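You operate a simulated robot arm through the tools that you are given. There is no shell and no other tool.

Carry out the task below with a simulated robot arm. There is one attempt and no reset: what you move stays moved.

## Task
Fold both lips of the purple cleat in the bench vise.
Fine: slide the jaw shut, lock the grey lever, tap the lips flat with the black mallet, put it back; leave the cleat clamped; the other cleats stay. Set down upright: black mallet.
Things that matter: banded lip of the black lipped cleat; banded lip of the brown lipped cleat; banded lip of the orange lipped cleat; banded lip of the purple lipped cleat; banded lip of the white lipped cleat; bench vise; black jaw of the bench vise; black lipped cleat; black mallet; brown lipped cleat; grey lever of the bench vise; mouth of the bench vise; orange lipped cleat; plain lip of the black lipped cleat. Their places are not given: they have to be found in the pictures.

Only the result counts: the job must be done as asked and must still hold three seconds after the hand-in. Knocking over, shifting, dropping, spilling or breaking anything else fails it. Flat cloth is picked up by pressing the open fingertips on it (5 to 10 N) and closing them slowly along it; thin cloth reads only 2 to 8 mm in the jaws.

## Robot
A 7-joint arm with a two-finger parallel gripper, fixed in place. Base frame: the origin is on the floor under the middle of its stand, x ahead of it, y to its left, z up; the work surface is at about z = 94.6. Readings come in cm, rad, newtons and seconds.
It reaches about 137.2 cm from its shoulder. Its first joint turns from -2.601 to 2.601 rad. Payload 3.43 kg.
The TCP is the grasp point between the finger pads, 3 cm short of the fingertips. In the tool frame z runs along the fingers and y along their closing line. The gripper opens to 9.4 cm. The fingers are 2.8 cm wide and 1 cm thick; the gripper's body (5 by 9.6 cm) begins 5.5 cm behind the TCP.
Orientation is told as [roll, pitch, yaw] about the base's x, y, z axes, in that order, counted from this pose: with the fingers straight down and closing along the base's y, the tool's x points along the base's -x, its y along +y and its z along -z.

## Interface
- The arm moves only by the tool arm_command. Its argument "targets" is text: rows parted by semicolons, each of 7 numbers parted by spaces: the closure, from 0 (fully open) to 1 (shut), then the shift along the tool's x, y, z in cm, then the turn, a rotation vector about the tool's x, y, z in rad. In form: gripper dx dy dz rx ry rz; .... A call has 1 to 20 rows; each row is the pose to reach, as a shift and turn from the pose commanded when the call began, along the tool's axes at that moment. Each row takes 0.2 s and may step no farther than 5 cm and 0.15 rad from the row before; otherwise, or with a gripper value out of range, the whole call is refused. Where a pose cannot be reached the arm comes as near as it can. A force on the tool above 40 N (or 10 N above the force at the start of the call, whichever is more), or a blocked arm, ends the call early, and 0.2 s more pass. The fingers move at their own pace (about 4.5 cm/s each) and stop on an object; they squeeze with about 42 N. The grip force told is the motor's: it shows also when the fingers shut on nothing. Time passes only in rows, and 0.2 s behind the last, so rows that repeat a pose let the fingers close. It gives the time, the measured TCP pose, the force on the tool (base axes), the opening and the grip force at its end, in the units of the frame above (readings bear some noise), with the torque about the TCP (base axes, N m) and any sound that the robot's microphone picked up.
- Cameras (640 x 400 px; columns grow to the right, rows downward): "scene" is fixed at [5.08, 49.93, 140.37]; the picture's right is [0.41, -0.91, 0.00], its down [-0.75, -0.34, -0.56] and it looks along [0.51, 0.23, -0.83] (base axes); focal length 214 px, centre (320, 200). "wrist" rides on the gripper at [7.6, 1.4, -10.2] in the tool frame; the picture's right is [-0.18, 0.98, 0.00], its down [-0.75, -0.14, -0.64] and it looks along [-0.63, -0.12, 0.77] (tool axes); focal length 243 px, centre (320, 200).
- grab_frame(camera): a new picture of that camera. No time passes.
- locate(camera, pixels): for up to 12 pixels [column, row] of the newest picture of that camera ("zoom" is the newest enlarged one), the place [x, y, z] in the base frame of the surface seen there, good to about 0.3 cm. No time passes.
- enlarge(camera, box): a new picture of the part [left, top, right, bottom] of that camera's present view, enlarged. No time passes.
- finish_job(): hands the job in; it is judged then, once.

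Leave the gripper open and the arm clear of the work at the hand-in unless told otherwise.

The tools are called after "Request:" as name(argument=value, ...) on one line, values as JSON. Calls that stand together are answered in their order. arm_command: Moves the arm, as the interface text tells. Its arguments: {"type":"object","properties":{"targets":{"type":"string"}},"required":["targets"]} The other tools are called the same way: grab_frame (camera) takes a picture; locate (camera, pixels) gives the place of the surface under pixels of a picture; enlarge (camera, box) takes an enlarged picture of a part of a camera's view; finish_job () hands the job in.

At the start:

```text
clock: 0.0
tcp_pos: [59.67, 78.72, 118.04]
tcp_rot: [-0.001, -0.001, -0.002]
wrist_force: [-0.3, 0.3, -0.5]
ft_torque: [0.0, 0.01, -0.01]
opening: 9.4
grip_force: 0.0
```

scene: 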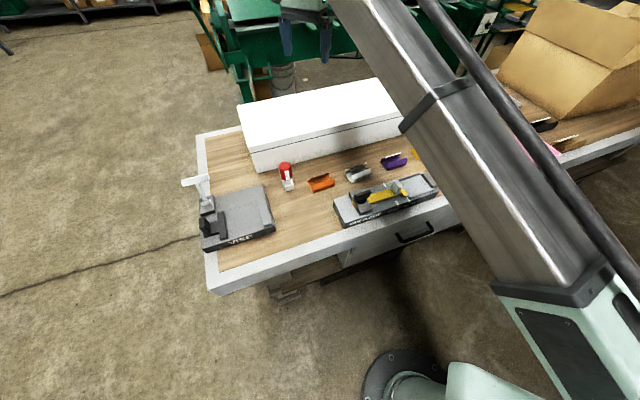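
wrist: 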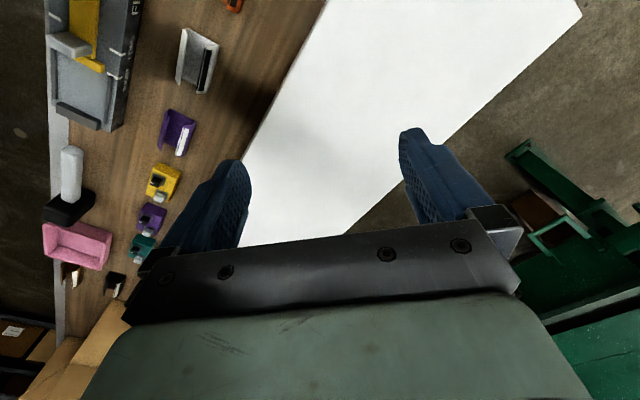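

I see a bench with a vise on the left (about 235,215), a second fixture (about 385,200), and several cleats. I will zoom in on both views first.

Request:
enlarge(camera="scene", box=[180, 140, 320, 260])

Request:
enlarge(camera="scene", box=[300, 130, 450, 230])

Request:
enlarge(camera="wrist", box=[30, 0, 270, 150])

Request:
enlarge(camera="wrist", box=[30, 130, 230, 310])

```text
3.33 times, centred on (250, 200) of scene
```

zoom: 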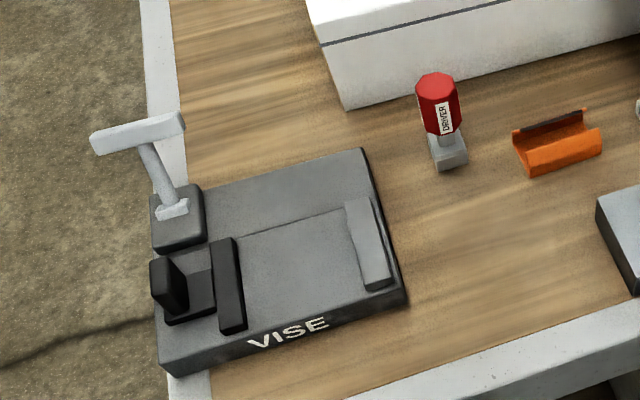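

```text
4.00 times, centred on (375, 180) of scene
```

zoom: 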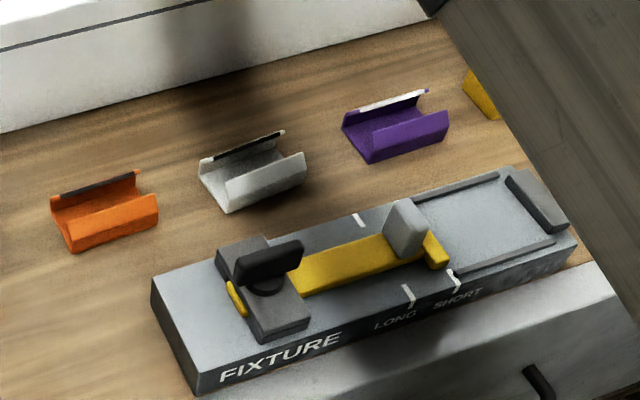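

```text
2.67 times, centred on (150, 75) of wrist
```

zoom: 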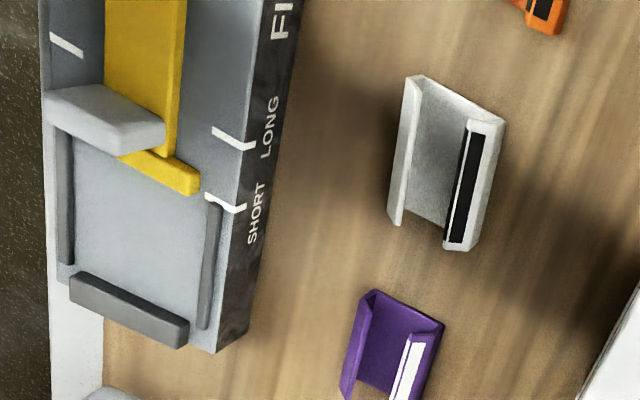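

```text
2.22 times, centred on (130, 220) of wrist
```

zoom: 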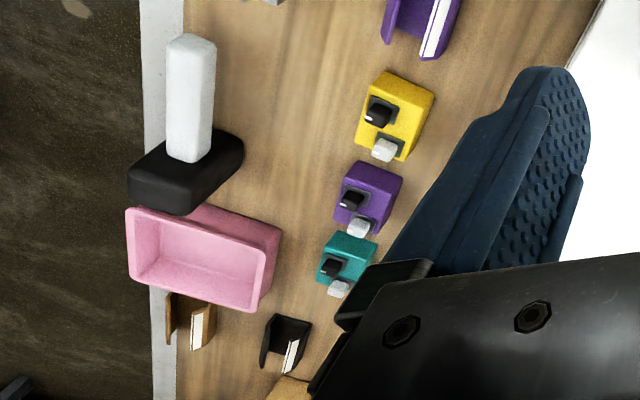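

The purple cleat lies on the bench at scene (393,162), not in the vise yet. I'll zoom on the vise again and measure its parts.

Request:
enlarge(camera="scene", box=[180, 165, 290, 260])

```text
4.21 times, centred on (235, 212) of scene
```

zoom: 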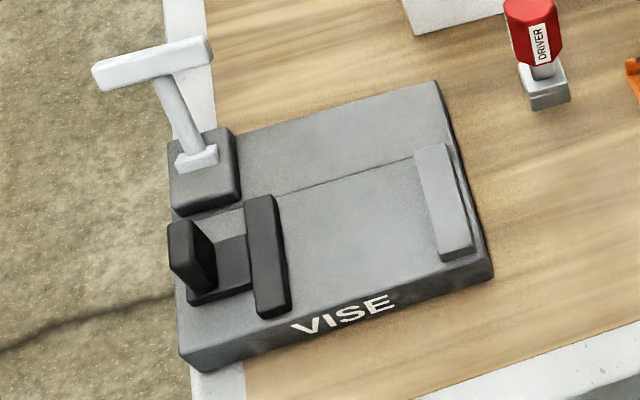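

Request:
locate(camera="zoom", pixels=[[430, 88], [485, 270], [190, 350], [265, 205], [278, 305], [188, 230], [205, 285], [430, 150], [458, 250], [350, 200], [230, 270], [420, 170]])

Request:
locate(camera="zoom", pixels=[[100, 70], [205, 45], [155, 62], [180, 115], [197, 160], [205, 190], [175, 145], [230, 135], [185, 205], [232, 200], [300, 160], [460, 240]])

```text
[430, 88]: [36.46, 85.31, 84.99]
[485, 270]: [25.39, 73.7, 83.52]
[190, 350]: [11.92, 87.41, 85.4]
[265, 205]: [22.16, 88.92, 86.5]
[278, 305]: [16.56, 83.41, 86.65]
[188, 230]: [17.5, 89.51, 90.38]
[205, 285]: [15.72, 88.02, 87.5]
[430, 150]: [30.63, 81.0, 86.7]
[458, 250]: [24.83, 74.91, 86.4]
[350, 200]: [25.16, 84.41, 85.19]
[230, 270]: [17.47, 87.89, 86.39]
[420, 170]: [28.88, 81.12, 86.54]
```

```text
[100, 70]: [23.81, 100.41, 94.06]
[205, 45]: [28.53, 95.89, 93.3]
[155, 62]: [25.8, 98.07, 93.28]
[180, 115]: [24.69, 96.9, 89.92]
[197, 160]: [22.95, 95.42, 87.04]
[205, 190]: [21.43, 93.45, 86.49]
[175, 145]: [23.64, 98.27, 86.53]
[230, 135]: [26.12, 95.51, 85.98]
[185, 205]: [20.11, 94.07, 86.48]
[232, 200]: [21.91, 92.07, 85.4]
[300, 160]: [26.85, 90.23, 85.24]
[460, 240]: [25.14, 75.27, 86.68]
```

The vise deck reads about z=85, below the stated surface height. I'll check the bench top and other objects' heights.

Request:
locate(camera="scene", pixels=[[215, 150], [290, 220], [300, 200], [330, 165], [320, 183], [358, 173], [393, 162], [385, 200], [240, 250], [205, 270], [250, 120], [350, 100]])

Request:
locate(camera="wrist", pixels=[[175, 130], [72, 170], [68, 205], [200, 60], [160, 180], [150, 217], [142, 245], [75, 245], [115, 283], [220, 120], [110, 140], [85, 300]])

```text
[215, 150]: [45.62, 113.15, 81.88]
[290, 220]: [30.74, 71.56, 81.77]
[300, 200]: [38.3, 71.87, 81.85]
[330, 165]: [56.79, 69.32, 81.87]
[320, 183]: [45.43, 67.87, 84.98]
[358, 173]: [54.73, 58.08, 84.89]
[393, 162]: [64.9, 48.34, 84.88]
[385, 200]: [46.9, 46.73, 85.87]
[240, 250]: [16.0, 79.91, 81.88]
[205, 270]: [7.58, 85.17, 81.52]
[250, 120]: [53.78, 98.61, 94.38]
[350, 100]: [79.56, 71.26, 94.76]
```

```text
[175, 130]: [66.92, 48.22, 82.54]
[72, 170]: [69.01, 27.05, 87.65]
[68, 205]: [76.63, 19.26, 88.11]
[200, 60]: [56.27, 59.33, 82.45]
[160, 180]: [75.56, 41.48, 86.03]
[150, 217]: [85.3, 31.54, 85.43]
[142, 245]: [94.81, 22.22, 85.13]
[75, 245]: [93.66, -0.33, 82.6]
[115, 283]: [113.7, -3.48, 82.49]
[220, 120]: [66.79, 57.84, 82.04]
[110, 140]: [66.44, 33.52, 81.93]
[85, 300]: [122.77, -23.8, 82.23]
```

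The bench top is at z≈81.9 and the bench runs diagonally (direction (1,-1)). The cleats lie along that line, purple near (65,48). I'll move above the purple cleat, turning 45°, to inspect it.

Request:
arm_command(targets="0 -0.66 -3.84 2 0 0 0.098; 0 -1.32 -7.68 4 0 0 0.196; 0 -1.98 -11.52 6 0 0 0.294; 0 -2.64 -15.36 8 0 0 0.392; 0 -3.3 -19.2 10 0 0 0.49; 0 -3.96 -23.04 12 0 0 0.588; 0 -4.62 -26.88 14 0 0 0.686; 0 -5.3 -30.7 16 0 0 0.785; 0 -5.3 -30.7 16 0 0 0.785")

Request:
grab_frame(camera="wrist")

Request:
grab_frame(camera="scene")

```text
clock: 2.0
tcp_pos: [64.97, 47.86, 101.81]
tcp_rot: [-0.002, 0.001, -0.785]
wrist_force: [0.2, 0.0, 1.0]
ft_torque: [0.01, 0.01, 0.03]
opening: 9.38
grip_force: 0.0
```

```text
taken
```

wrist: 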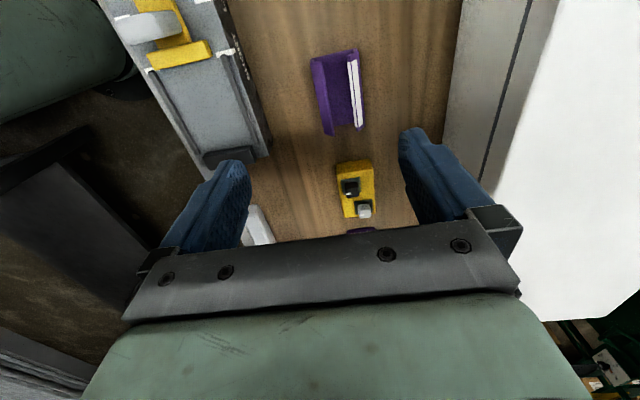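

```text
taken
```

scene: 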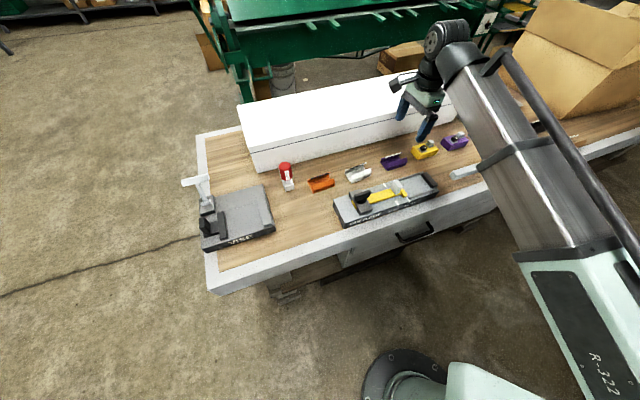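

The purple cleat is in the wrist view at (338,92). I'll zoom in on it and measure it.

Request:
enlarge(camera="wrist", box=[290, 35, 390, 145])

```text
3.64 times, centred on (340, 90) of wrist
```

zoom: 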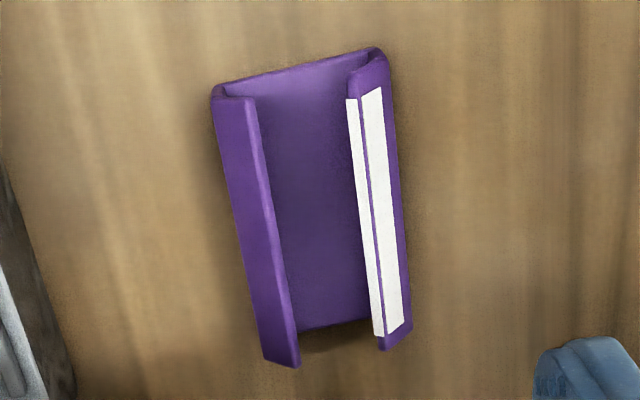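

Request:
locate(camera="zoom", pixels=[[215, 95], [250, 97], [268, 358], [297, 362], [355, 75], [380, 60], [385, 342], [408, 325], [300, 100], [320, 310], [240, 200], [375, 200]])

Request:
locate(camera="zoom", pixels=[[240, 90], [290, 68], [330, 58], [310, 200], [255, 150], [272, 250], [290, 340], [358, 120], [380, 310], [352, 100], [390, 200], [230, 160]])

```text
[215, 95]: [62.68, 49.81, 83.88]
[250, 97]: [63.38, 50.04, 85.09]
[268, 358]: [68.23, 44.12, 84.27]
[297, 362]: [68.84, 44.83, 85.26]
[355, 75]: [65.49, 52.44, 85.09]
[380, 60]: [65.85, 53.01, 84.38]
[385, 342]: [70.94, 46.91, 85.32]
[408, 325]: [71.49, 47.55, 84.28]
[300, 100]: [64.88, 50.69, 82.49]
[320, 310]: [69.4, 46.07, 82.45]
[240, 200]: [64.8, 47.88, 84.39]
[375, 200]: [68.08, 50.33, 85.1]
```

```text
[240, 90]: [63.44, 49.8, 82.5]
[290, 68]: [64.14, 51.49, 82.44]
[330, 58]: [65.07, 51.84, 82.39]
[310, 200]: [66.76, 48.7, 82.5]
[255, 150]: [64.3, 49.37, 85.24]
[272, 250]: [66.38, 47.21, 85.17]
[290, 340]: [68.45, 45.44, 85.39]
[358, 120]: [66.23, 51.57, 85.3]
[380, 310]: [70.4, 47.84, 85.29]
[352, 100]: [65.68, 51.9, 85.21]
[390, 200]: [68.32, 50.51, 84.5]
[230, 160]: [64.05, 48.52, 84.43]
```

The purple cleat is about 8 cm long (along u=(1,-1)), 4.5 cm wide, with walls to z≈84 and lips sloping inward to z≈85.3. Next I'll look at the vise from above with the wrist camera to learn how it should sit.

Request:
arm_command(targets="0 4.85 -0.47 -0.6 0 0 0; 0 9.7 -0.94 -1.2 0 0 0; 0 14.55 -1.41 -1.8 0 0 0; 0 19.4 -1.88 -2.4 0 0 0; 0 24.25 -2.35 -3 0 0 0; 0 29.1 -2.82 -3.4 0 0 0; 0 33.95 -3.29 -3.6 0 0 0; 0 38.8 -3.76 -4 0 0 0; 0 43.65 -4.23 -4 0 0 0; 0 48.5 -4.7 -4 0 0 0; 0 53.35 -5.2 -4 0 0 0; 0 53.35 -5.2 -4 0 0 0")

Request:
grab_frame(camera="wrist")

Request:
grab_frame(camera="scene")

```text
clock: 4.6
tcp_pos: [23.64, 82.03, 105.78]
tcp_rot: [0.001, 0.0, -0.786]
wrist_force: [1.0, -0.5, -0.2]
ft_torque: [-0.02, 0.03, 0.01]
opening: 9.38
grip_force: 0.0
```

```text
taken
```

wrist: 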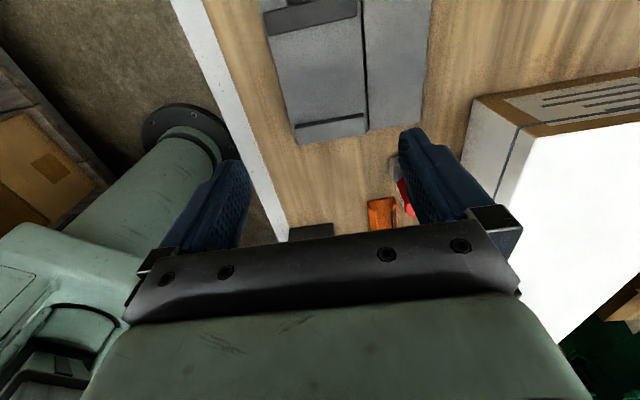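

```text
taken
```

scene: 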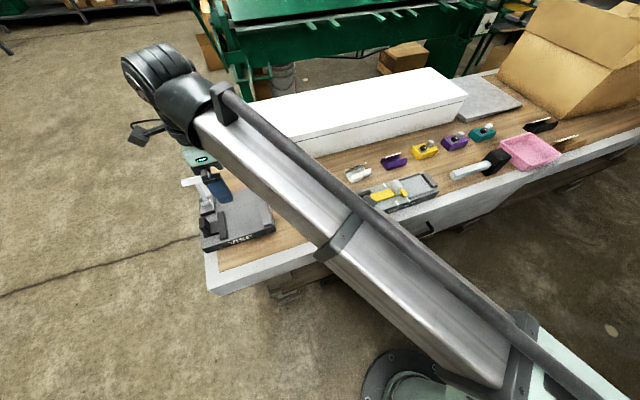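

From here the scene camera shows the mallet at (480,168). I'll zoom on it and the vise from both views.

Request:
enlarge(camera="scene", box=[435, 130, 595, 190])

Request:
enlarge(camera="wrist", box=[240, 0, 450, 150])

Request:
enlarge(camera="scene", box=[440, 140, 530, 196])

```text
4.00 times, centred on (515, 160) of scene
```

zoom: 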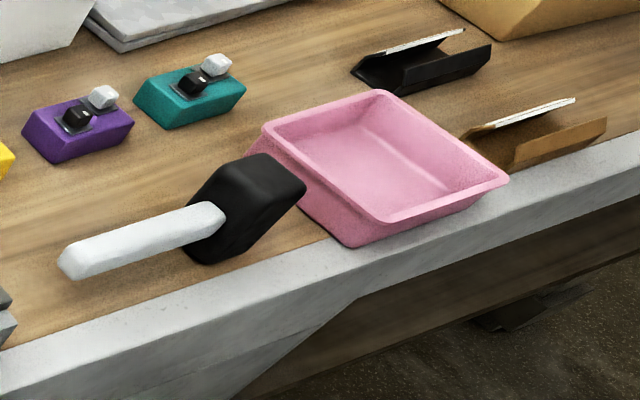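

```text
2.67 times, centred on (345, 75) of wrist
```

zoom: 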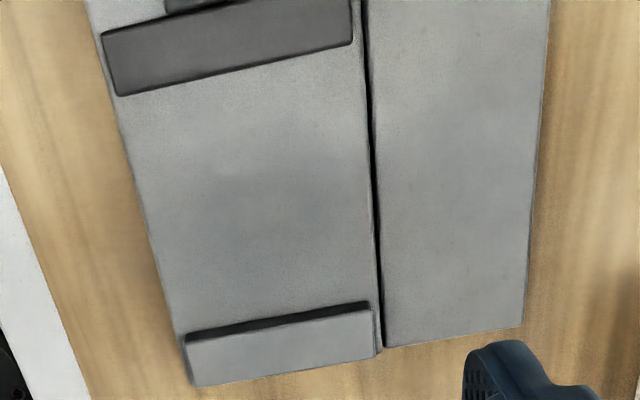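

```text
7.11 times, centred on (485, 168) of scene
```

zoom: 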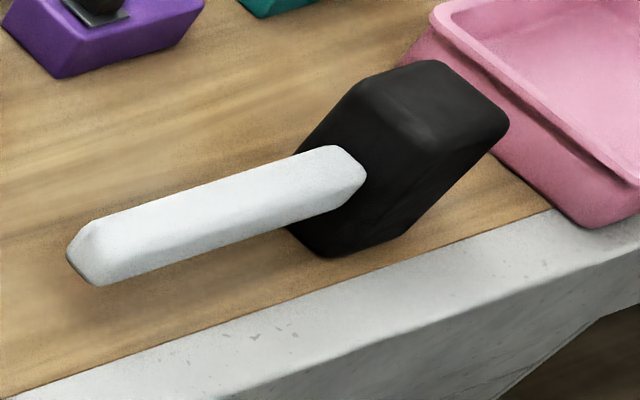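

The mallet stands on its head face with the white handle horizontal, pointing toward -u. I'll measure the mallet now in this zoom, then the vise in the wrist view.

Request:
locate(camera="zoom", pixels=[[85, 240], [100, 280], [340, 155], [350, 195], [220, 195], [220, 235], [370, 85], [470, 140], [430, 70], [500, 115], [320, 245], [310, 135]])

Request:
enlarge(camera="wrist", box=[240, 0, 450, 150])

Request:
locate(camera="zoom", pixels=[[105, 40], [122, 90], [350, 40], [188, 345], [365, 308], [195, 380], [375, 350], [375, 200], [395, 340], [530, 310], [150, 220], [250, 200]])

```text
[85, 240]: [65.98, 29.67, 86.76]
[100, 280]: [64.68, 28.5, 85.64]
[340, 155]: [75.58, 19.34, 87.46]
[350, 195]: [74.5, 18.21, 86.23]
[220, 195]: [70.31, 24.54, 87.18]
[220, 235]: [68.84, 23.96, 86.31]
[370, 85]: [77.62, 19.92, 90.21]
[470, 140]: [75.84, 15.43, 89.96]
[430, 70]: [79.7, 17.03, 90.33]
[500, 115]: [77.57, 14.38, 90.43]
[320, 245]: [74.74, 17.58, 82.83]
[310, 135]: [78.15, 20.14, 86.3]
```

```text
2.67 times, centred on (345, 75) of wrist
```

zoom: 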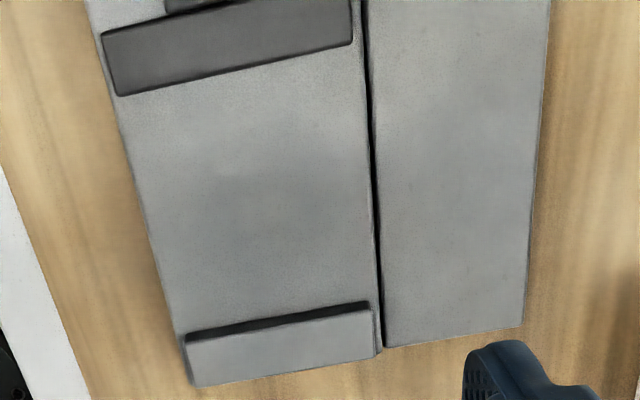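

```text
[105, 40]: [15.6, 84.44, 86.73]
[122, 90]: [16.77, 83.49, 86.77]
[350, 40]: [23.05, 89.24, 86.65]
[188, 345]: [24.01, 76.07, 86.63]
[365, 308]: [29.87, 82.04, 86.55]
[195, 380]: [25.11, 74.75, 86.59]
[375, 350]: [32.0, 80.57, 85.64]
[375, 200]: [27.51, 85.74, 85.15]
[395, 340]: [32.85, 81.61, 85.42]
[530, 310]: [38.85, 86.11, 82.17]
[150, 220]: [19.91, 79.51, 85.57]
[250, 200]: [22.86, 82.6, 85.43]
```

The vise mouth measures about 10.1 cm between the black jaw (u≈-47.0) and the fixed jaw (u≈-36.9), with jaws about 8.4 cm wide. I'll turn the gripper 90° and look at the jaw post and the lever from the front.

Request:
arm_command(targets="0 0.75 0.02 -0.2 0 0 -0.143; 0 1.5 0.04 -0.4 0 0 -0.286; 0 2.2 0.06 -0.6 0 0 -0.429; 0 3 0.08 -0.8 0 0 -0.571; 0 3.7 0.1 -1 0 0 -0.714; 0 4.5 0.12 -1.2 0 0 -0.857; 0 5.2 0.14 -1.4 0 0 -1; 0 6 0.16 -1.6 0 0 -1.143; 0 6.7 0.18 -1.8 0 0 -1.285; 0 7.5 0.2 -2 0 0 -1.428; 0 8.2 0.23 -2.2 0 0 -1.571; 0 8.2 0.23 -2.2 0 0 -1.571")

Request:
grab_frame(camera="wrist")

```text
clock: 7.2
tcp_pos: [18.01, 88.04, 108.18]
tcp_rot: [-0.002, -0.002, 0.788]
wrist_force: [-0.5, 0.3, -0.1]
ft_torque: [0.0, -0.02, 0.01]
opening: 9.39
grip_force: 0.1
```

```text
taken
```

wrist: 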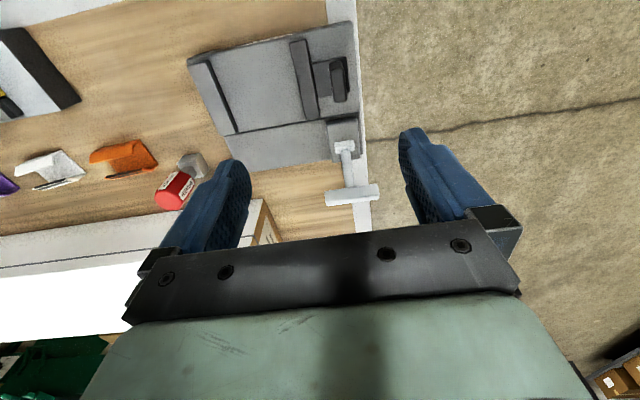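

Request:
enlarge(camera="wrist", box=[280, 20, 400, 215])

Request:
enlarge(camera="wrist", box=[275, 20, 385, 120])

```text
2.05 times, centred on (340, 118) of wrist
```

zoom: 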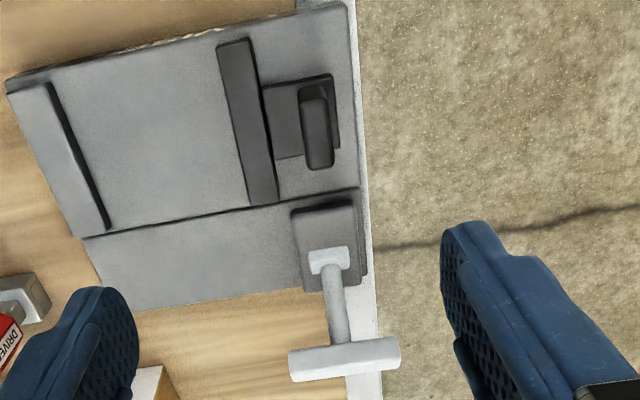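

```text
4.00 times, centred on (330, 70) of wrist
```

zoom: 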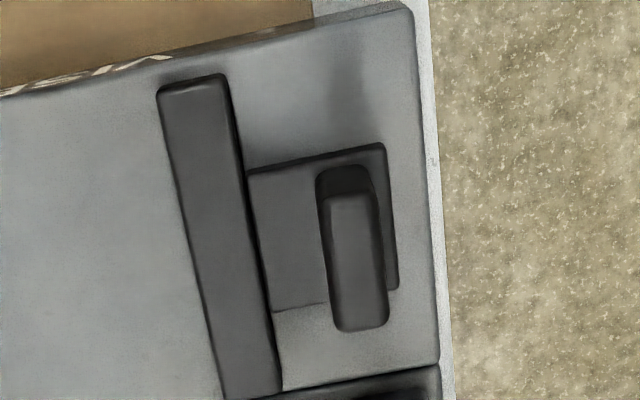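

The jaw's upright post is clear here. I'll measure it and the lever parts.

Request:
locate(camera="zoom", pixels=[[335, 200], [370, 200], [340, 322], [383, 318], [355, 260], [322, 180], [270, 240], [175, 95], [220, 85], [235, 390], [275, 380], [415, 200]])

Request:
enlarge(camera="wrist", box=[315, 110, 395, 215])

```text
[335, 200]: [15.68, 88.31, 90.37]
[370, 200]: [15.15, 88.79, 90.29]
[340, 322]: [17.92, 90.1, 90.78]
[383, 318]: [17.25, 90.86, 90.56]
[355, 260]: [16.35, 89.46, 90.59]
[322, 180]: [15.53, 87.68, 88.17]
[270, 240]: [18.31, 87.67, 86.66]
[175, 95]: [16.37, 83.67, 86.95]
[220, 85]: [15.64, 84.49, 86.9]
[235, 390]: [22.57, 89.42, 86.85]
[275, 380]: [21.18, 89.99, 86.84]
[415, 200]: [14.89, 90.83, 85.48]
```

```text
3.81 times, centred on (355, 162) of wrist
```

zoom: 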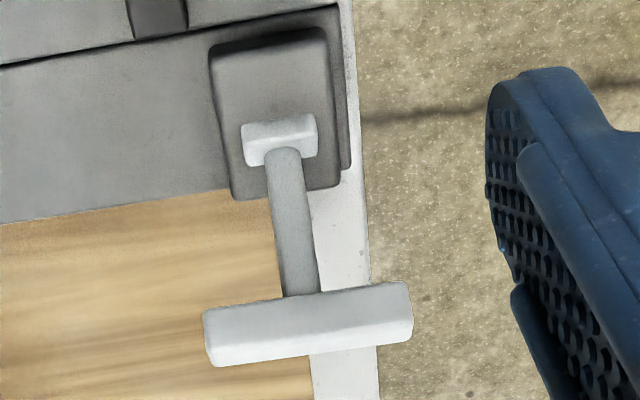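

Request:
locate(camera="zoom", pixels=[[250, 150], [310, 120], [280, 140], [285, 180], [300, 270], [215, 330], [405, 300], [310, 310], [310, 345], [225, 60], [325, 50], [335, 170]])

```text
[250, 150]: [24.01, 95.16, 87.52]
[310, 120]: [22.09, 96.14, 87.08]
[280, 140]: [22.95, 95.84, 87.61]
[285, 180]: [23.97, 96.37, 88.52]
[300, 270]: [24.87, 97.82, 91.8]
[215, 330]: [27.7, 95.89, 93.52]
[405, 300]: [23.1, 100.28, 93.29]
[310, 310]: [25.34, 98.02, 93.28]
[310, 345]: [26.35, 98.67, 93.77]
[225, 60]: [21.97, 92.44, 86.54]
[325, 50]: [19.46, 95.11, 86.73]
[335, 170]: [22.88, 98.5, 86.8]
```

The lever pivots at about (22.9,95.6,87.3), leaning toward +v, with its T-bar near (25.8,98.3,93.5). The jaw post is at about (16.4,89.5), z 86.6–90.5. I'll descend onto the post with half-closed fingers.

Request:
arm_command(targets="0.3 0.05 1 4 0 0 -0.003; 0.5 0.1 2.16 8 0 0 -0.003; 0.57 0.1 2.16 11 0 0 -0.003; 0.57 0.1 2.16 13 0 0 -0.003; 0.57 0.1 2.16 13 0 0 -0.003")

Request:
grab_frame(camera="wrist")

Request:
enlarge(camera="scene", box=[160, 140, 300, 260])

```text
clock: 8.4
tcp_pos: [16.23, 89.33, 95.2]
tcp_rot: [0.0, 0.001, 0.789]
wrist_force: [0.0, 0.9, -0.2]
ft_torque: [0.01, -0.01, 0.03]
opening: 4.04
grip_force: 0.0
```

```text
taken
```

wrist: 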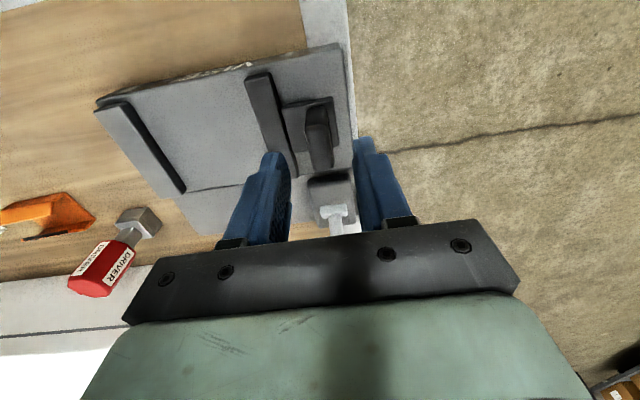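

```text
3.33 times, centred on (230, 200) of scene
```

zoom: 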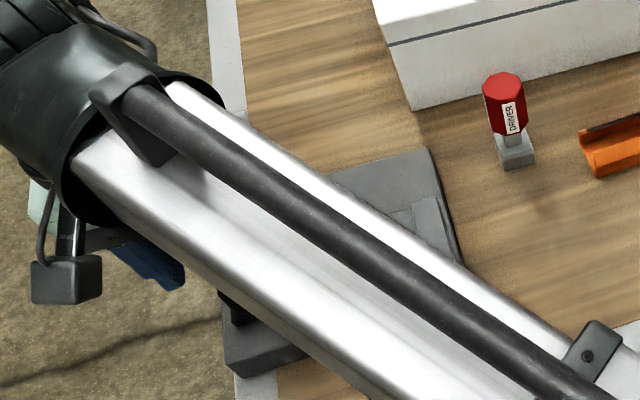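

The post sits centred between the fingers at (320,137). I'll lower 4.8 cm and close on it.

Request:
arm_command(targets="0.57 -0.1 0 2.5 0 0 0; 0.57 -0.2 0 4.7 0 0 0; 0.57 -0.2 0 4.7 0 0 0; 0.9 -0.2 0 4.7 0 0 0; 0.9 -0.2 0 4.7 0 0 0; 0.9 -0.2 0 4.7 0 0 0")

Request:
grab_frame(camera="wrist")

```text
clock: 9.8
tcp_pos: [16.51, 89.57, 90.46]
tcp_rot: [-0.002, 0.0, 0.788]
wrist_force: [8.2, -9.2, -4.3]
ft_torque: [0.12, -0.14, -0.21]
opening: 2.05
grip_force: 45.6
```

```text
taken
```

wrist: 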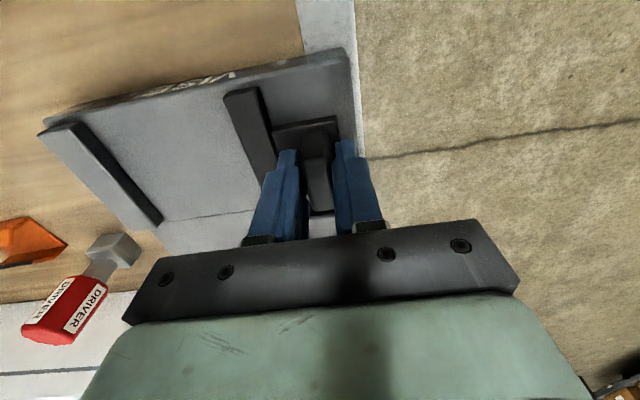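

The fingers hold the post (opening 2.05, 45 N). I'll slide the empty jaw a little in +u to learn its feel and range.

Request:
arm_command(targets="0.9 0 -0.5 0 0 0 0; 0.9 0 -1 0 0 0 0; 0.9 0 -1.5 0 0 0 0; 0.9 0 -2 0 0 0 0; 0.9 0 -2.5 0 0 0 0; 0.9 0 -3 0 0 0 0")

Request:
grab_frame(camera="wrist")

```text
clock: 11.2
tcp_pos: [18.51, 87.32, 90.58]
tcp_rot: [0.0, 0.002, 0.787]
wrist_force: [-10.9, -8.6, -3.8]
ft_torque: [0.94, -0.95, -0.29]
opening: 2.03
grip_force: 44.7
```

```text
taken
```

wrist: 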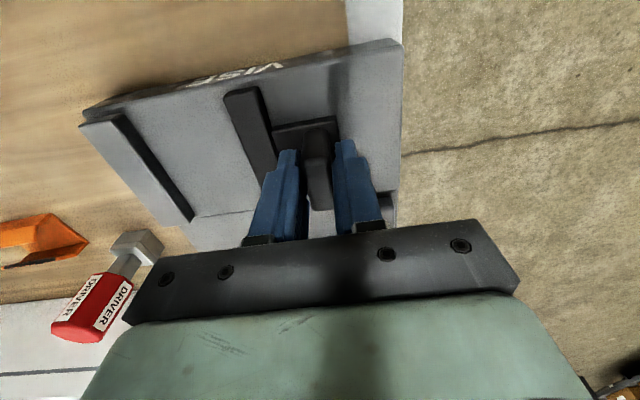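

The jaw slid 3 cm freely. I'll continue to see how far it travels.

Request:
arm_command(targets="0.9 0 -0.5 0 0 0 0; 0.9 0 -1 0 0 0 0; 0.9 0 -1.5 0 0 0 0; 0.9 0 -2 0 0 0 0; 0.9 0 -2.5 0 0 0 0; 0.9 0 -3 0 0 0 0")

Request:
grab_frame(camera="wrist")

```text
clock: 12.6
tcp_pos: [20.4, 85.49, 90.49]
tcp_rot: [0.005, 0.002, 0.792]
wrist_force: [-32.6, -3.2, -1.6]
ft_torque: [-0.3, 0.13, -0.48]
opening: 2.02
grip_force: 45.1
```

```text
taken
```

wrist: 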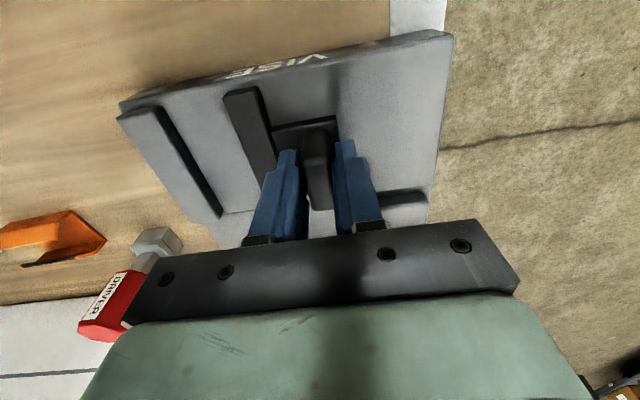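

It moved about 5.6 cm with resistance rising (21 N along u). I'll push slightly more to see if this is the stop.

Request:
arm_command(targets="0.9 0 -0.3 0 0 0 0; 0.9 0 -0.6 0 0 0 0; 0.9 0 -0.8 0 0 0 0; 0.9 0 -0.8 0 0 0 0")

```text
clock: 13.1
tcp_pos: [20.42, 85.51, 90.51]
tcp_rot: [0.017, 0.003, 0.792]
wrist_force: [-9.4, 2.9, -1.8]
ft_torque: [0.41, -0.43, -0.62]
opening: 2.04
grip_force: 44.8
stopped in row 2: the force on the tool passed its limit at 45 N (the readings are from after the stop); the commanded pose is now the measured one
```

That's a hard stop: the jaw travels about 5.6 cm, leaving a gap near the cleat's 4.5 cm width. So the cleat should sit with its walls against the jaws. I'll measure the remaining gap.

Request:
enlarge(camera="wrist", box=[110, 30, 350, 230])

```text
2.00 times, centred on (230, 130) of wrist
```

zoom: 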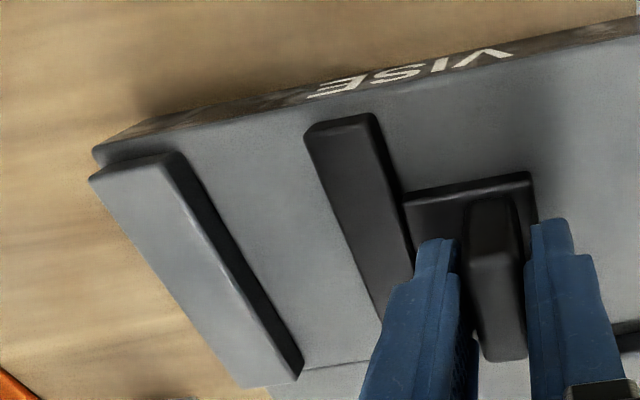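

Request:
locate(camera="zoom", pixels=[[185, 165], [240, 265], [295, 365], [310, 140], [345, 230], [375, 300], [350, 120], [390, 200], [215, 215], [325, 180], [210, 225], [335, 205]])

```text
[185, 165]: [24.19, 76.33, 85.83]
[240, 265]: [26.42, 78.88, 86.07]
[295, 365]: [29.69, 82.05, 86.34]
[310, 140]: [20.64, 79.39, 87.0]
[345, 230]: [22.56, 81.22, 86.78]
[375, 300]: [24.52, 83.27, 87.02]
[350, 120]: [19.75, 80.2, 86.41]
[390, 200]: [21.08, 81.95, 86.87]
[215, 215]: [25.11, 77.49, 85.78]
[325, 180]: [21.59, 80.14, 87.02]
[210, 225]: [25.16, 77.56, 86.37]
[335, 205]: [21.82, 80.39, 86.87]
```

The gap at the stop is ~4.5 cm. Now I'll slide the jaw back open.

Request:
arm_command(targets="0.9 0 0.6 0 0 0 0; 0.9 0 1.2 0 0 0 0; 0.9 0 1.8 0 0 0 0; 0.9 0 2.4 0 0 0 0; 0.9 0 3 0 0 0 0; 0.9 0 3.6 0 0 0 0; 0.9 0 4.2 0 0 0 0; 0.9 0 4.8 0 0 0 0; 0.9 0 5.3 0 0 0 0; 0.9 0 5.5 0 0 0 0; 0.9 0 5.5 0 0 0 0")

```text
clock: 15.4
tcp_pos: [16.64, 89.4, 90.41]
tcp_rot: [0.011, 0.005, 0.792]
wrist_force: [-7.0, -9.7, -21.8]
ft_torque: [0.29, -0.34, -0.59]
opening: 2.06
grip_force: 45.0
```

The jaw is back open (u≈-51.5). I'll release the post and rise.

Request:
arm_command(targets="0.57 0 0 0 0 0 0; 0.57 0 0 0 0 0 0; 0.57 0 0 0 0 0 0; 0.57 0 0 -3 0 0 0; 0.57 0 0 -7 0 0 0; 0.57 0 0 -11 0 0 0; 0.4 0 0 -15 0 0 0; 0.2 0 0 -18 0 0 0; 0 0 0 -18 0 0 0")

Request:
grab_frame(camera="wrist")

```text
clock: 17.4
tcp_pos: [16.91, 89.29, 108.47]
tcp_rot: [0.012, 0.001, 0.793]
wrist_force: [0.0, -0.6, -0.9]
ft_torque: [-0.01, 0.0, 0.0]
opening: 9.39
grip_force: 0.1
```

```text
taken
```

wrist: 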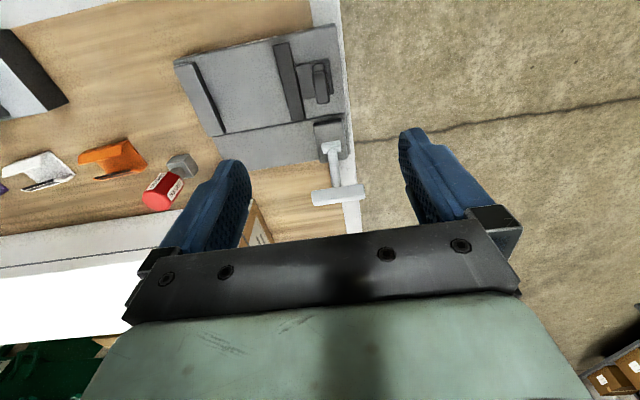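

The jaw is fully open again. Now I'll fly to above the purple cleat (67.1,48.6), turning back so the fingers close across its walls.

Request:
arm_command(targets="0 -0.44 -4.59 0 0 0 0.113; 0 -0.89 -9.18 0 0 0 0.225; 0 -1.33 -13.77 0.5 0 0 0.338; 0 -1.77 -18.36 1 0 0 0.451; 0 -2.21 -22.95 1.5 0 0 0.563; 0 -2.66 -27.54 2 0 0 0.676; 0 -3.1 -32.13 3 0 0 0.789; 0 -3.54 -36.73 4 0 0 0.901; 0 -3.99 -41.32 5 0 0 1.014; 0 -4.43 -45.91 6 0 0 1.126; 0 -4.87 -50.5 7 0 0 1.239; 0 -5.31 -55.09 7.5 0 0 1.352; 0 -5.76 -59.68 8 0 0 1.464; 0 -6.2 -64.27 8.5 0 0 1.577; 0 -6.2 -64.27 8.5 0 0 1.577")

Request:
grab_frame(camera="wrist")

Request:
enlarge(camera="wrist", box=[270, 40, 370, 140])

```text
clock: 20.6
tcp_pos: [66.9, 48.1, 99.17]
tcp_rot: [-0.002, 0.011, -0.785]
wrist_force: [0.1, -0.2, 0.2]
ft_torque: [0.0, -0.02, 0.0]
opening: 9.4
grip_force: 0.1
```

```text
taken
```

wrist: 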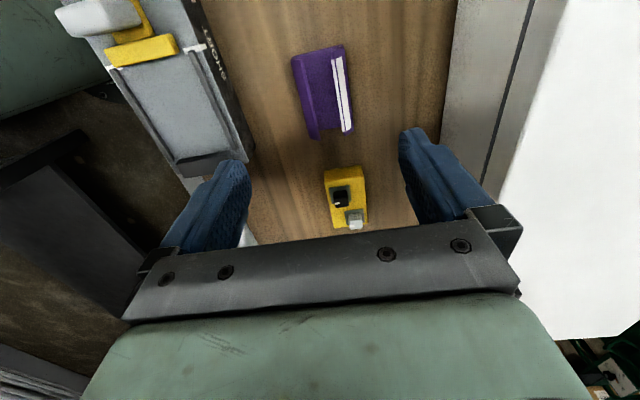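

```text
4.00 times, centred on (320, 90) of wrist
```

zoom: 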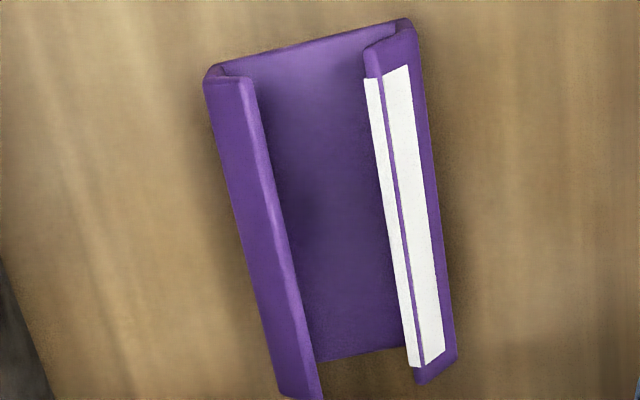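

Request:
locate(camera="zoom", pixels=[[207, 90], [240, 230], [278, 385], [245, 85], [280, 230], [318, 390], [413, 35], [432, 180], [455, 350], [370, 55], [395, 200], [420, 370]])

Request:
locate(camera="wrist", pixels=[[205, 60], [240, 130], [345, 175], [443, 120], [300, 90], [355, 90]])

```text
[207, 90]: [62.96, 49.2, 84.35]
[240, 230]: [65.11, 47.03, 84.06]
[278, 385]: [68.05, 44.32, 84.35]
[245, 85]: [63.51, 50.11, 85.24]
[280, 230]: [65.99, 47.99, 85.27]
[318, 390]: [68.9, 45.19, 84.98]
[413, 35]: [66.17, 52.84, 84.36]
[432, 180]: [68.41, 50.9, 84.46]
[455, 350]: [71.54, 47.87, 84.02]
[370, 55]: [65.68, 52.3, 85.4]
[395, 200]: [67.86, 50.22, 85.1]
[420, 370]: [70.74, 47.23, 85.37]
```

```text
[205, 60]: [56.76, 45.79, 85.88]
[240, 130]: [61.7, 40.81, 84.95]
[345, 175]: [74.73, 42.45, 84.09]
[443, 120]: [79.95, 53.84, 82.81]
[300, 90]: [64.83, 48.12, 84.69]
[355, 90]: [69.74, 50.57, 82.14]
```

Cleat centre is about (67.1,48.6), width ≈4.7–4.9, and the fixture edge (v≈72.5) is clear of the open fingers. I'll descend to just above the cleat and check alignment.

Request:
arm_command(targets="0 0.02 0.3 4 0 -0.011 0; 0 0.04 0.52 8 0 -0.011 0; 0 0.05 0.52 10 0 -0.011 0; 0 0.05 0.52 10 0 -0.011 0")

Request:
grab_frame(camera="wrist")

```text
clock: 21.6
tcp_pos: [67.15, 48.9, 89.27]
tcp_rot: [-0.003, 0.003, -0.785]
wrist_force: [0.5, -0.2, 0.4]
ft_torque: [-0.03, -0.02, -0.02]
opening: 9.41
grip_force: 0.0
```

```text
taken
```

wrist: 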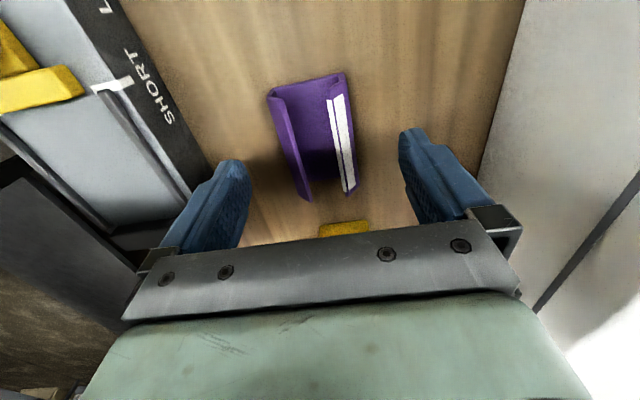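

Alignment looks right. I'll nudge slightly, go down to z≈85.2, and close on the walls.

Request:
arm_command(targets="0 -0.2 -0.2 2 0 0 0.005; 0 -0.2 -0.2 4.0 0 0 0.005; 0 -0.2 -0.2 4.0 0 0 0.005; 0.3 -0.2 -0.2 4.0 0 0 0.005; 0.5 -0.2 -0.2 4.0 0 0 0.005; 0.7 -0.2 -0.2 4.0 0 0 0.005; 0.7 -0.2 -0.2 4.0 0 0 0.005; 0.7 -0.2 -0.2 4.0 0 0 0.005")

Request:
grab_frame(camera="wrist")

```text
clock: 23.4
tcp_pos: [67.13, 48.85, 85.3]
tcp_rot: [-0.001, 0.002, -0.789]
wrist_force: [-0.3, 0.0, 1.0]
ft_torque: [-0.06, 0.01, 0.0]
opening: 5.02
grip_force: 42.2
```

```text
taken
```

wrist: 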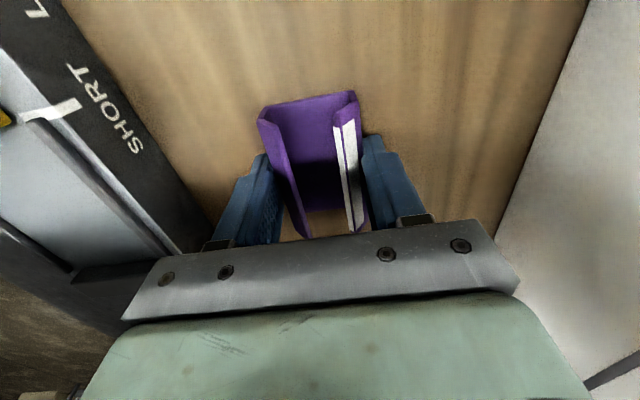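

The cleat is gripped (opening 5.02, 42 N), so it is 5.0 cm wide, wider than the 4.5 cm stop gap, as expected. I'll lift it straight up.

Request:
arm_command(targets="0.7 0 0 -1.5 0 0 0; 0.7 0 0 -4 0 0 0; 0.7 0 0 -8 0 0 0; 0.7 0 0 -12 0 0 0; 0.7 0 0 -16 0 0 0; 0.7 0 0 -19 0 0 0; 0.7 0 0 -19 0 0 0")

Request:
grab_frame(camera="wrist")

Request:
grab_frame(camera="scene")

```text
clock: 25.1
tcp_pos: [67.08, 48.74, 104.2]
tcp_rot: [-0.003, 0.003, -0.79]
wrist_force: [0.9, 0.5, -0.4]
ft_torque: [-0.03, 0.01, 0.0]
opening: 4.98
grip_force: 41.6
```

```text
taken
```

wrist: 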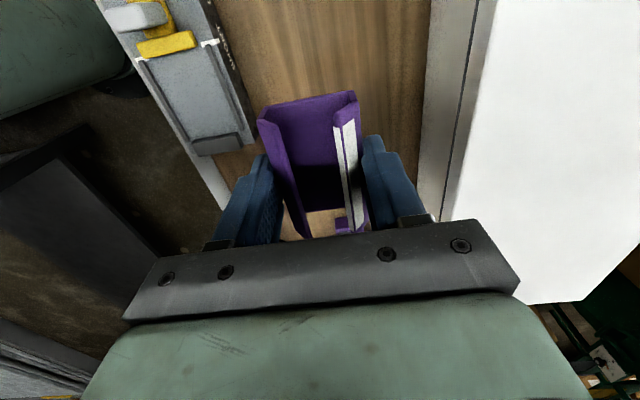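

```text
taken
```

scene: 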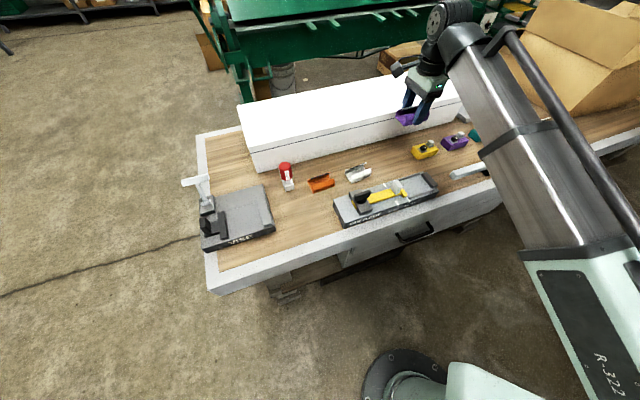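

The cleat is held level. I'll carry it to above the vise mouth, turning 90° so its walls face the jaws.

Request:
arm_command(targets="0.7 4.57 -0.61 0 0 0 -0.132; 0.7 9.15 -1.22 0 0 0 -0.263; 0.7 13.72 -1.83 0 0 0 -0.395; 0.7 18.3 -2.44 0 0 0 -0.527; 0.7 22.87 -3.05 0 0 0 -0.658; 0.7 27.45 -3.66 0 0 0 -0.79; 0.7 32.02 -4.27 0 0 0 -0.922; 0.7 36.6 -4.87 0 0 0 -1.053; 0.7 41.17 -5.48 0.5 0 0 -1.185; 0.7 45.74 -6.09 1 0 0 -1.317; 0.7 50.32 -6.7 2 0 0 -1.448; 0.7 54.89 -7.31 4 0 0 -1.58; 0.7 54.89 -7.31 4 0 0 -1.58")

Request:
grab_frame(camera="wrist")

Request:
grab_frame(camera="scene")

```text
refused: row 12 steps farther than a row can; nothing moved
```

```text
taken
```

wrist: 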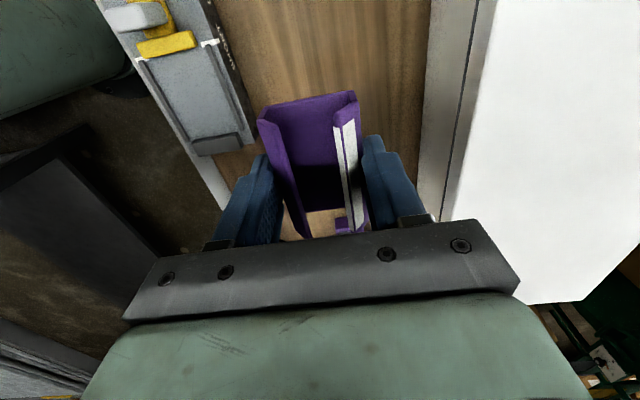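

```text
taken
```

scene: 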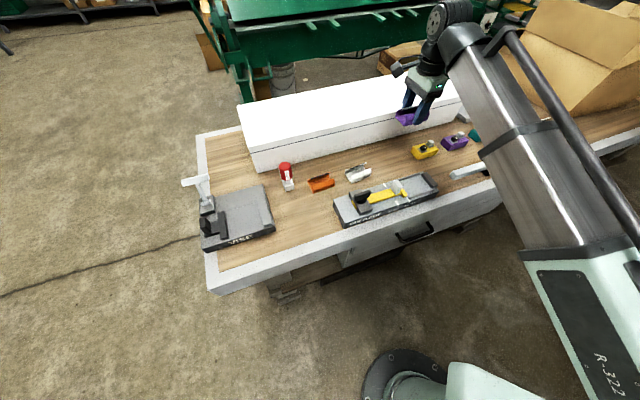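

The last row's step was slightly over 5 cm, so nothing moved. I'll resend with the descent as a separate row.

Request:
arm_command(targets="0.7 4.57 -0.61 0 0 0 -0.132; 0.7 9.15 -1.22 0 0 0 -0.263; 0.7 13.72 -1.83 0 0 0 -0.395; 0.7 18.3 -2.44 0 0 0 -0.527; 0.7 22.87 -3.05 0 0 0 -0.658; 0.7 27.45 -3.66 0 0 0 -0.79; 0.7 32.02 -4.27 0 0 0 -0.922; 0.7 36.6 -4.87 0 0 0 -1.053; 0.7 41.17 -5.48 0 0 0 -1.185; 0.7 45.74 -6.09 0 0 0 -1.317; 0.7 50.32 -6.7 0 0 0 -1.448; 0.7 54.89 -7.31 0 0 0 -1.58; 0.7 54.89 -7.31 4 0 0 -1.58; 0.7 54.89 -7.31 4 0 0 -1.58")

Request:
grab_frame(camera="wrist")

Request:
grab_frame(camera="scene")

```text
clock: 28.1
tcp_pos: [23.15, 82.61, 100.37]
tcp_rot: [0.003, 0.001, 0.791]
wrist_force: [0.1, -0.4, -0.2]
ft_torque: [-0.03, 0.02, -0.01]
opening: 4.99
grip_force: 42.4
```

```text
taken
```

wrist: 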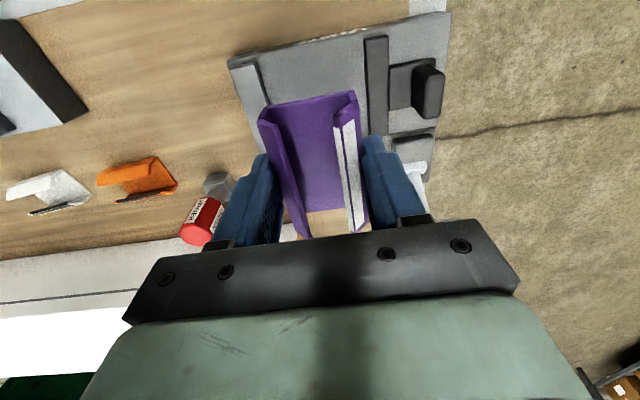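

```text
taken
```

scene: 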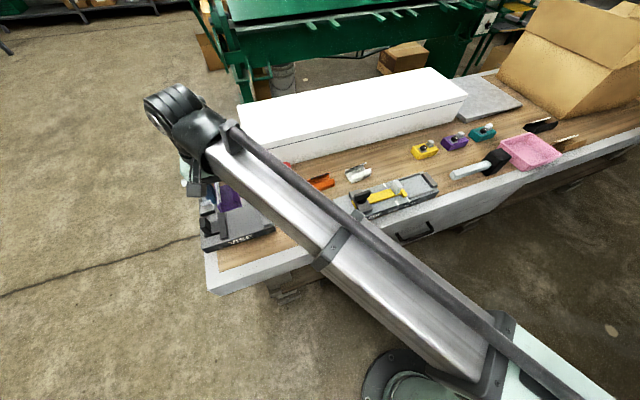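

The cleat hovers over the mouth with walls parallel to the jaws. I'll lower to just above the deck and check the clearance.

Request:
arm_command(targets="0.7 0 -0.05 4 0 0 0; 0.7 0 -0.05 8 0 0 0; 0.7 0 -0.05 9 0 0 0; 0.7 0 -0.05 9 0 0 0")

Request:
grab_frame(camera="wrist")

```text
clock: 29.1
tcp_pos: [23.25, 82.56, 91.33]
tcp_rot: [0.001, 0.003, 0.791]
wrist_force: [-0.2, -1.0, -0.7]
ft_torque: [0.0, 0.0, 0.02]
opening: 5.0
grip_force: 42.0
```

```text
taken
```

wrist: 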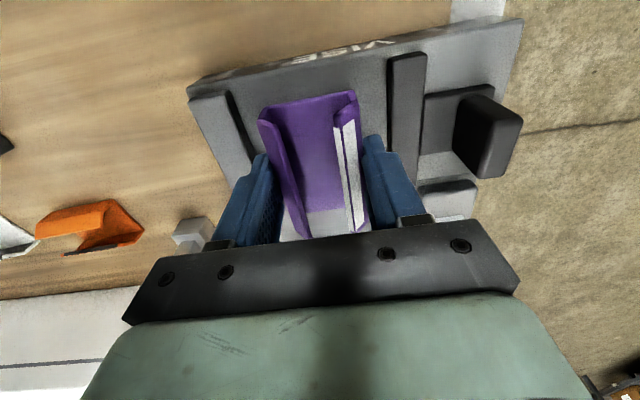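

Both sides have room. I'll lower the last bit in small steps watching for contact.

Request:
arm_command(targets="0.7 0 0 1.5 0 0 0; 0.7 0 0 2.2 0 0 0; 0.7 0 0 2.4 0 0 0; 0.7 0 0 2.4 0 0 0")

```text
clock: 30.1
tcp_pos: [23.28, 82.58, 88.99]
tcp_rot: [0.001, 0.003, 0.789]
wrist_force: [-0.1, -0.1, -1.8]
ft_torque: [0.03, 0.01, -0.02]
opening: 4.99
grip_force: 41.9
```

Request:
arm_command(targets="0.7 0 0 0.1 0 0 0; 0.7 0 0 0.2 0 0 0; 0.7 0 0 0.2 0 0 0")

```text
clock: 30.9
tcp_pos: [23.18, 82.6, 88.73]
tcp_rot: [0.001, 0.004, 0.791]
wrist_force: [-0.1, -0.4, 4.4]
ft_torque: [-0.14, -0.14, -0.06]
opening: 4.98
grip_force: 41.4
```

Contact with the deck reads 4.4 N. I'll open the fingers to about 6.4 cm and rise.

Request:
arm_command(targets="0.4 0 0 0 0 0 0; 0.32 0 0 0 0 0 0; 0.32 0 0 0 0 0 0; 0.32 0 0 -0.3 0 0 0; 0.32 0 0 -2 0 0 0; 0.32 0 0 -5 0 0 0; 0.32 0 0 -9 0 0 0; 0.32 0 0 -12 0 0 0; 0.32 0 0 -12 0 0 0")

Request:
grab_frame(camera="wrist")

```text
clock: 32.9
tcp_pos: [23.41, 82.43, 100.69]
tcp_rot: [0.001, 0.002, 0.791]
wrist_force: [-0.1, 0.5, 0.3]
ft_torque: [0.02, -0.01, -0.04]
opening: 6.4
grip_force: 0.1
```

```text
taken
```

wrist: 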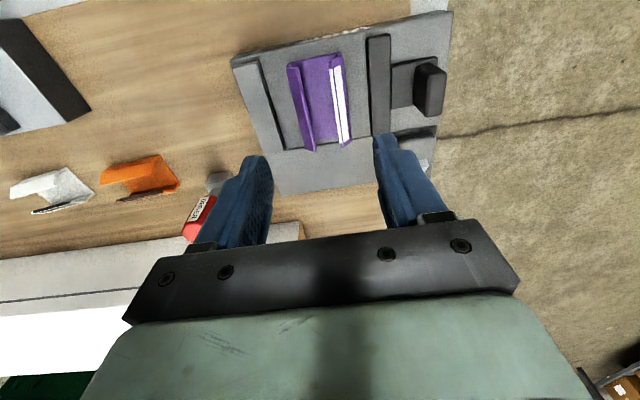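

The cleat stands in the mouth at (318,100). I'll zoom to check its centring and squareness.

Request:
enlarge(camera="wrist", box=[220, 20, 460, 170])

Request:
locate(camera="zoom", pixels=[[180, 120], [245, 345], [330, 95], [348, 320], [400, 60], [412, 290], [70, 120], [165, 340], [270, 200], [320, 200], [190, 200], [580, 150]])

```text
2.67 times, centred on (340, 95) of wrist
```

zoom: 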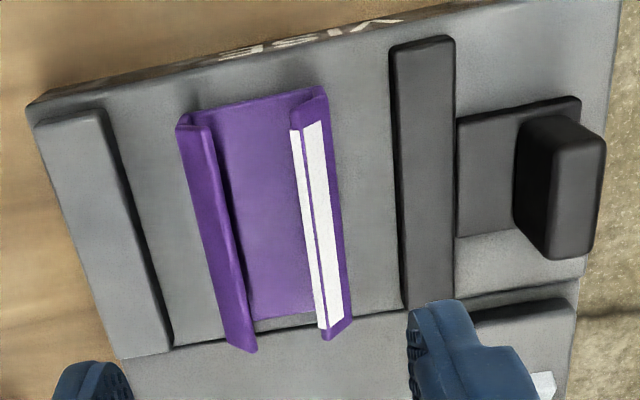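

```text
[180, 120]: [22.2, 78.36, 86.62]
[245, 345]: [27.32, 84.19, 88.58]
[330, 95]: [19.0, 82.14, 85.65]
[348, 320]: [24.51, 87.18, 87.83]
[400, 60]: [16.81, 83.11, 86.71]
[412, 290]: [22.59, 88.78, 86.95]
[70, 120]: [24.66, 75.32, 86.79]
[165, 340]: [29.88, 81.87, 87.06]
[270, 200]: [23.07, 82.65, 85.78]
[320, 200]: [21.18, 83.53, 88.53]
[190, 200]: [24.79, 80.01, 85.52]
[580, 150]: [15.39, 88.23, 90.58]
```

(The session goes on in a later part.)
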